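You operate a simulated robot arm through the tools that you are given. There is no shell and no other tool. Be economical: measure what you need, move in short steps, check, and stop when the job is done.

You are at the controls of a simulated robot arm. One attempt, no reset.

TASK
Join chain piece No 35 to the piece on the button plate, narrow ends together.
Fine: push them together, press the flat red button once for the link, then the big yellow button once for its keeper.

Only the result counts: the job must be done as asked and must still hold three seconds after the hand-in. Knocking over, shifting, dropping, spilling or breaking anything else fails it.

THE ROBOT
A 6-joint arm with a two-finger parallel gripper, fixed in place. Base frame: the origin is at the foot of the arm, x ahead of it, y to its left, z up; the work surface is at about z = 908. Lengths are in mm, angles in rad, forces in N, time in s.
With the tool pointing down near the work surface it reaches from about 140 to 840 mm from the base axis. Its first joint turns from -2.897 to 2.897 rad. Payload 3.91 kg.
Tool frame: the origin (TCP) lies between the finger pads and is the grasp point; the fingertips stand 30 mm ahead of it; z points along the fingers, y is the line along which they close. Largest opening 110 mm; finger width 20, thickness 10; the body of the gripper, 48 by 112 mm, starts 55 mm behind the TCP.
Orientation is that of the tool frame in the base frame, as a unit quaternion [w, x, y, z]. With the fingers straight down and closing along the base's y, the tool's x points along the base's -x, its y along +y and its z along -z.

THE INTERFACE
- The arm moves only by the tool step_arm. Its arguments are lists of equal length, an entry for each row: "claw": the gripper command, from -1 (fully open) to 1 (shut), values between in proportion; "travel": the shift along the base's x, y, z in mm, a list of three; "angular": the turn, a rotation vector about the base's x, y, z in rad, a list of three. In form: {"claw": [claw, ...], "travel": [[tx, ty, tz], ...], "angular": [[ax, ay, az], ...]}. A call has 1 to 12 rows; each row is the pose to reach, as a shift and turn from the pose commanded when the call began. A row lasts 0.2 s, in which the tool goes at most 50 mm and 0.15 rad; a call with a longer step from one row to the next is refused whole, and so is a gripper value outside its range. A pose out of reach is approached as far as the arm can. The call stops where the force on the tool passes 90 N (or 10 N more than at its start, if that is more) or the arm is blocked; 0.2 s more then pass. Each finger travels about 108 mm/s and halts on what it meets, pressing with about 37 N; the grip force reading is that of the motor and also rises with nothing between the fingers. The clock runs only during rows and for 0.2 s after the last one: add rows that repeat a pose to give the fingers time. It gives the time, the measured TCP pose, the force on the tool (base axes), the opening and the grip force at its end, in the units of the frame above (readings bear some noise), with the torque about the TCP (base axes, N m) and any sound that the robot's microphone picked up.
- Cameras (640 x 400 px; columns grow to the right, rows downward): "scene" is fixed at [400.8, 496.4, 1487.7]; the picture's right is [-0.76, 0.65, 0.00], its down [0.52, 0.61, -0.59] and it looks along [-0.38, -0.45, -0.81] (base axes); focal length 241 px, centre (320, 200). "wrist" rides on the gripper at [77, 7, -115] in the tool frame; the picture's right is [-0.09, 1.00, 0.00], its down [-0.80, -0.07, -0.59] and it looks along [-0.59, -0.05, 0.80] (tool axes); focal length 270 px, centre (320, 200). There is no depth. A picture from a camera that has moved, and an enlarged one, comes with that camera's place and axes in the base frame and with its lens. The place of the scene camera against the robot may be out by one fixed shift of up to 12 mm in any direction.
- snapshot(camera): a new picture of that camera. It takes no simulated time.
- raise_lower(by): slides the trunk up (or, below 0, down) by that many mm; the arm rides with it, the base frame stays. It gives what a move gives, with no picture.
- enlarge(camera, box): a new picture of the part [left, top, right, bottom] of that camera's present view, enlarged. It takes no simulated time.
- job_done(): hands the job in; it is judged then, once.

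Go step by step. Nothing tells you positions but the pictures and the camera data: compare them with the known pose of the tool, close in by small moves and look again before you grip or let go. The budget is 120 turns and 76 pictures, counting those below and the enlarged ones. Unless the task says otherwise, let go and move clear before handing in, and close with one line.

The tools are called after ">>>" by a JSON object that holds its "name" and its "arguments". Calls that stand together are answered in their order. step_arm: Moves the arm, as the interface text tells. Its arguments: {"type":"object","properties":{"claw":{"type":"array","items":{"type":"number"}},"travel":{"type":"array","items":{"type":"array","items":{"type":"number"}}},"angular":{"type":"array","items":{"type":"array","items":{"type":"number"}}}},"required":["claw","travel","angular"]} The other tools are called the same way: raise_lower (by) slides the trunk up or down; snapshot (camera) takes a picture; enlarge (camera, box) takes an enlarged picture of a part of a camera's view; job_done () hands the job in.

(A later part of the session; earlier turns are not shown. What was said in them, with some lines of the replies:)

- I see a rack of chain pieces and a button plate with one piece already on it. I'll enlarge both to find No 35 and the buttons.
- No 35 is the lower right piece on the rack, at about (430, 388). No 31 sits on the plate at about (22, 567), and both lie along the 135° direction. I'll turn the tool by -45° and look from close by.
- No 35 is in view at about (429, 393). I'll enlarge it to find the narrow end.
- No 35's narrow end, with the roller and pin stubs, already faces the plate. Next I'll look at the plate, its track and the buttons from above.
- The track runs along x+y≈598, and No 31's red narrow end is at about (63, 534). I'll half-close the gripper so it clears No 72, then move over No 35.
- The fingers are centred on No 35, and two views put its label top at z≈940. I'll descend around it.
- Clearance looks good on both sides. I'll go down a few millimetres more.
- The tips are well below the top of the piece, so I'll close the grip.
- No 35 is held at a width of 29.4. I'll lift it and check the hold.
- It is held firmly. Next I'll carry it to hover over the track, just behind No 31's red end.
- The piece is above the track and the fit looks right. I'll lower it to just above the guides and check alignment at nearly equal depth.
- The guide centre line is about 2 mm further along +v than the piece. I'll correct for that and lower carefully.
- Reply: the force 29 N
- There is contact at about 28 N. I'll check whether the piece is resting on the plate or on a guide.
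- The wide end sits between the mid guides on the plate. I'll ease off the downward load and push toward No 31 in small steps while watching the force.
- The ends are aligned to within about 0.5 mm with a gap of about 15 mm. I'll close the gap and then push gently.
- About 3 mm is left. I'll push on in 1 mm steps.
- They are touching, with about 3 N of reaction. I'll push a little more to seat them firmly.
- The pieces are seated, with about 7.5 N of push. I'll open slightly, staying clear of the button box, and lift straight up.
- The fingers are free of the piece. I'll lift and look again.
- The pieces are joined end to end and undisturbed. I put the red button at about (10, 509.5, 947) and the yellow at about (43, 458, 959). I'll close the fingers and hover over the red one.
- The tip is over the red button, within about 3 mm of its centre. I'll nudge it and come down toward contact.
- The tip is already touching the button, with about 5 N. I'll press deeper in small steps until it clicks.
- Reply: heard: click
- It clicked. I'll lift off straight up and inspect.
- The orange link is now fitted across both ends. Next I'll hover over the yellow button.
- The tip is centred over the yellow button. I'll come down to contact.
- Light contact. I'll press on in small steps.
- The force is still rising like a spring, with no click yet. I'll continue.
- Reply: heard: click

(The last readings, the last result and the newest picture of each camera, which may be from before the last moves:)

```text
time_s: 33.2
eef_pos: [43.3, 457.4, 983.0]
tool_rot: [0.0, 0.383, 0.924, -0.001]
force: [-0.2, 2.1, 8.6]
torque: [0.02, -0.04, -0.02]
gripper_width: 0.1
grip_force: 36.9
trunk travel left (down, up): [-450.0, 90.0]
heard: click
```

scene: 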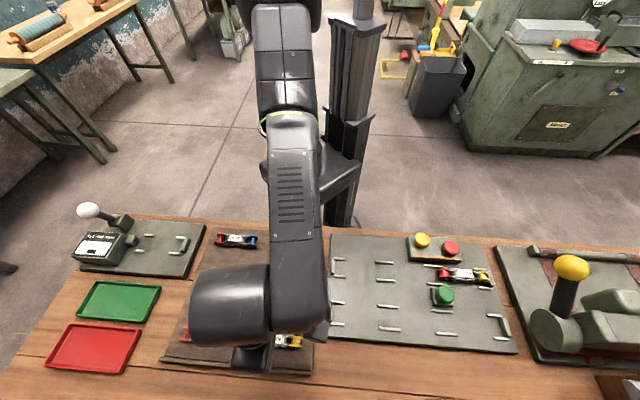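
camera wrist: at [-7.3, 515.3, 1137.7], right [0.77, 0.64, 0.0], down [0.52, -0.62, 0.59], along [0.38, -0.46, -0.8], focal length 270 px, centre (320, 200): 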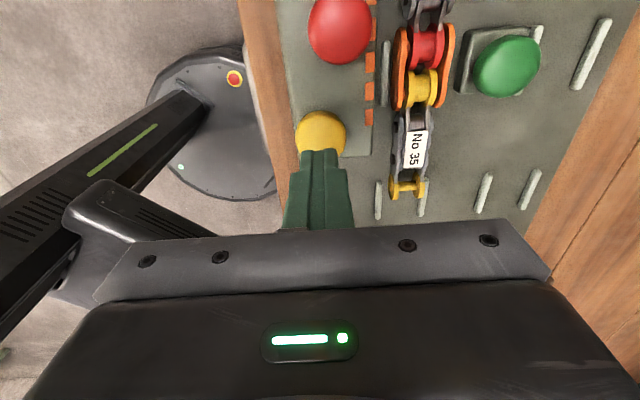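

It clicked. I'll lift off and inspect the keeper.

>>> {"name": "step_arm", "arguments": {"claw": [1, 1, 1, 1, 1], "travel": [[0, 0, 15], [0, 0, 40], [0, 0, 80], [0, 0, 120], [0, 0, 120]], "angular": [[0, 0, 0], [0, 0, 0], [0, 0, 0], [0, 0, 0], [0, 0, 0]]}}

>>> {"name": "enlarge", "arguments": {"camera": "scene", "box": [380, 230, 500, 310]}}

>>> {"name": "snapshot", "arguments": {"camera": "wrist"}}

>>> {"name": "snapshot", "arguments": {"camera": "scene"}}

```text
time_s: 34.4
eef_pos: [43.5, 457.1, 1104.2]
tool_rot: [0.0, 0.383, 0.924, 0.0]
force: [-0.3, -0.1, -0.6]
torque: [0.0, 0.02, 0.0]
gripper_width: 0.0
grip_force: 36.3
trunk travel left (down, up): [-450.0, 90.0]
```

```text
5.00 times, centred on (440, 270) of scene
camera zoom: at [400.8, 496.4, 1487.7], right [-0.76, 0.65, 0.0], down [0.52, 0.61, -0.59], along [-0.38, -0.45, -0.81], focal length 1206 px, centre (-280, -150)
```

zoom: 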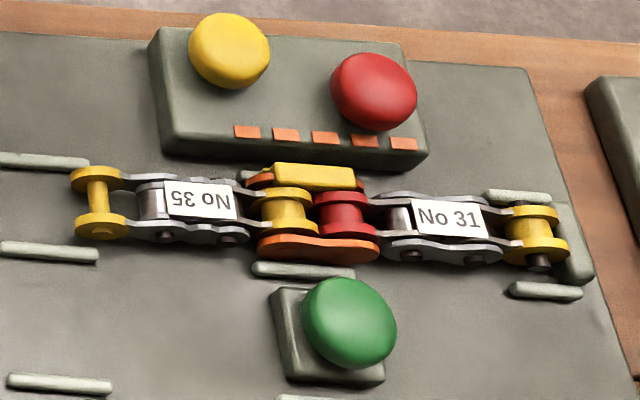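

```text
36 pictures are left
camera wrist: at [-6.2, 514.9, 1219.0], right [0.77, 0.64, 0.0], down [0.52, -0.62, 0.59], along [0.38, -0.46, -0.8], focal length 270 px, centre (320, 200)
```

wrist: 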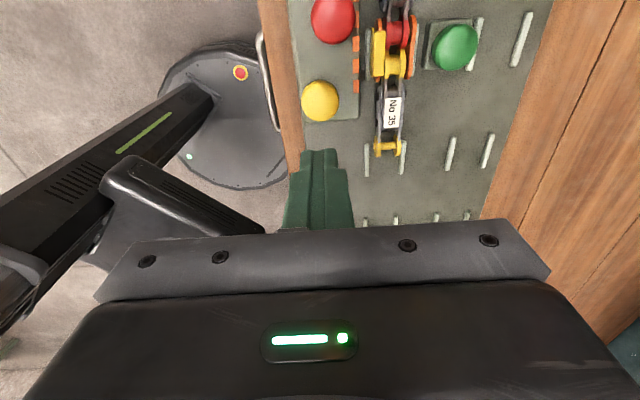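

```text
35 pictures are left
```

scene: 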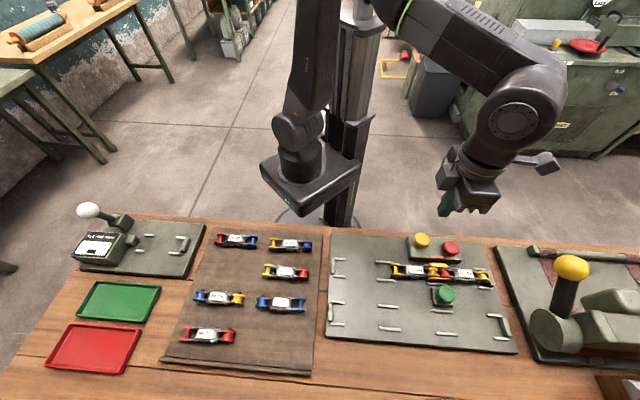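

The link and its yellow keeper are both in place, the other pieces haven't moved, and the arm is clear. I'm handing in.

>>> {"name": "job_done", "arguments": {}}

```text
The job is handed in.
```

No 35 is joined to No 31 with their narrow ends together; the red and yellow buttons were each pressed once, and the link and its keeper are both fitted.
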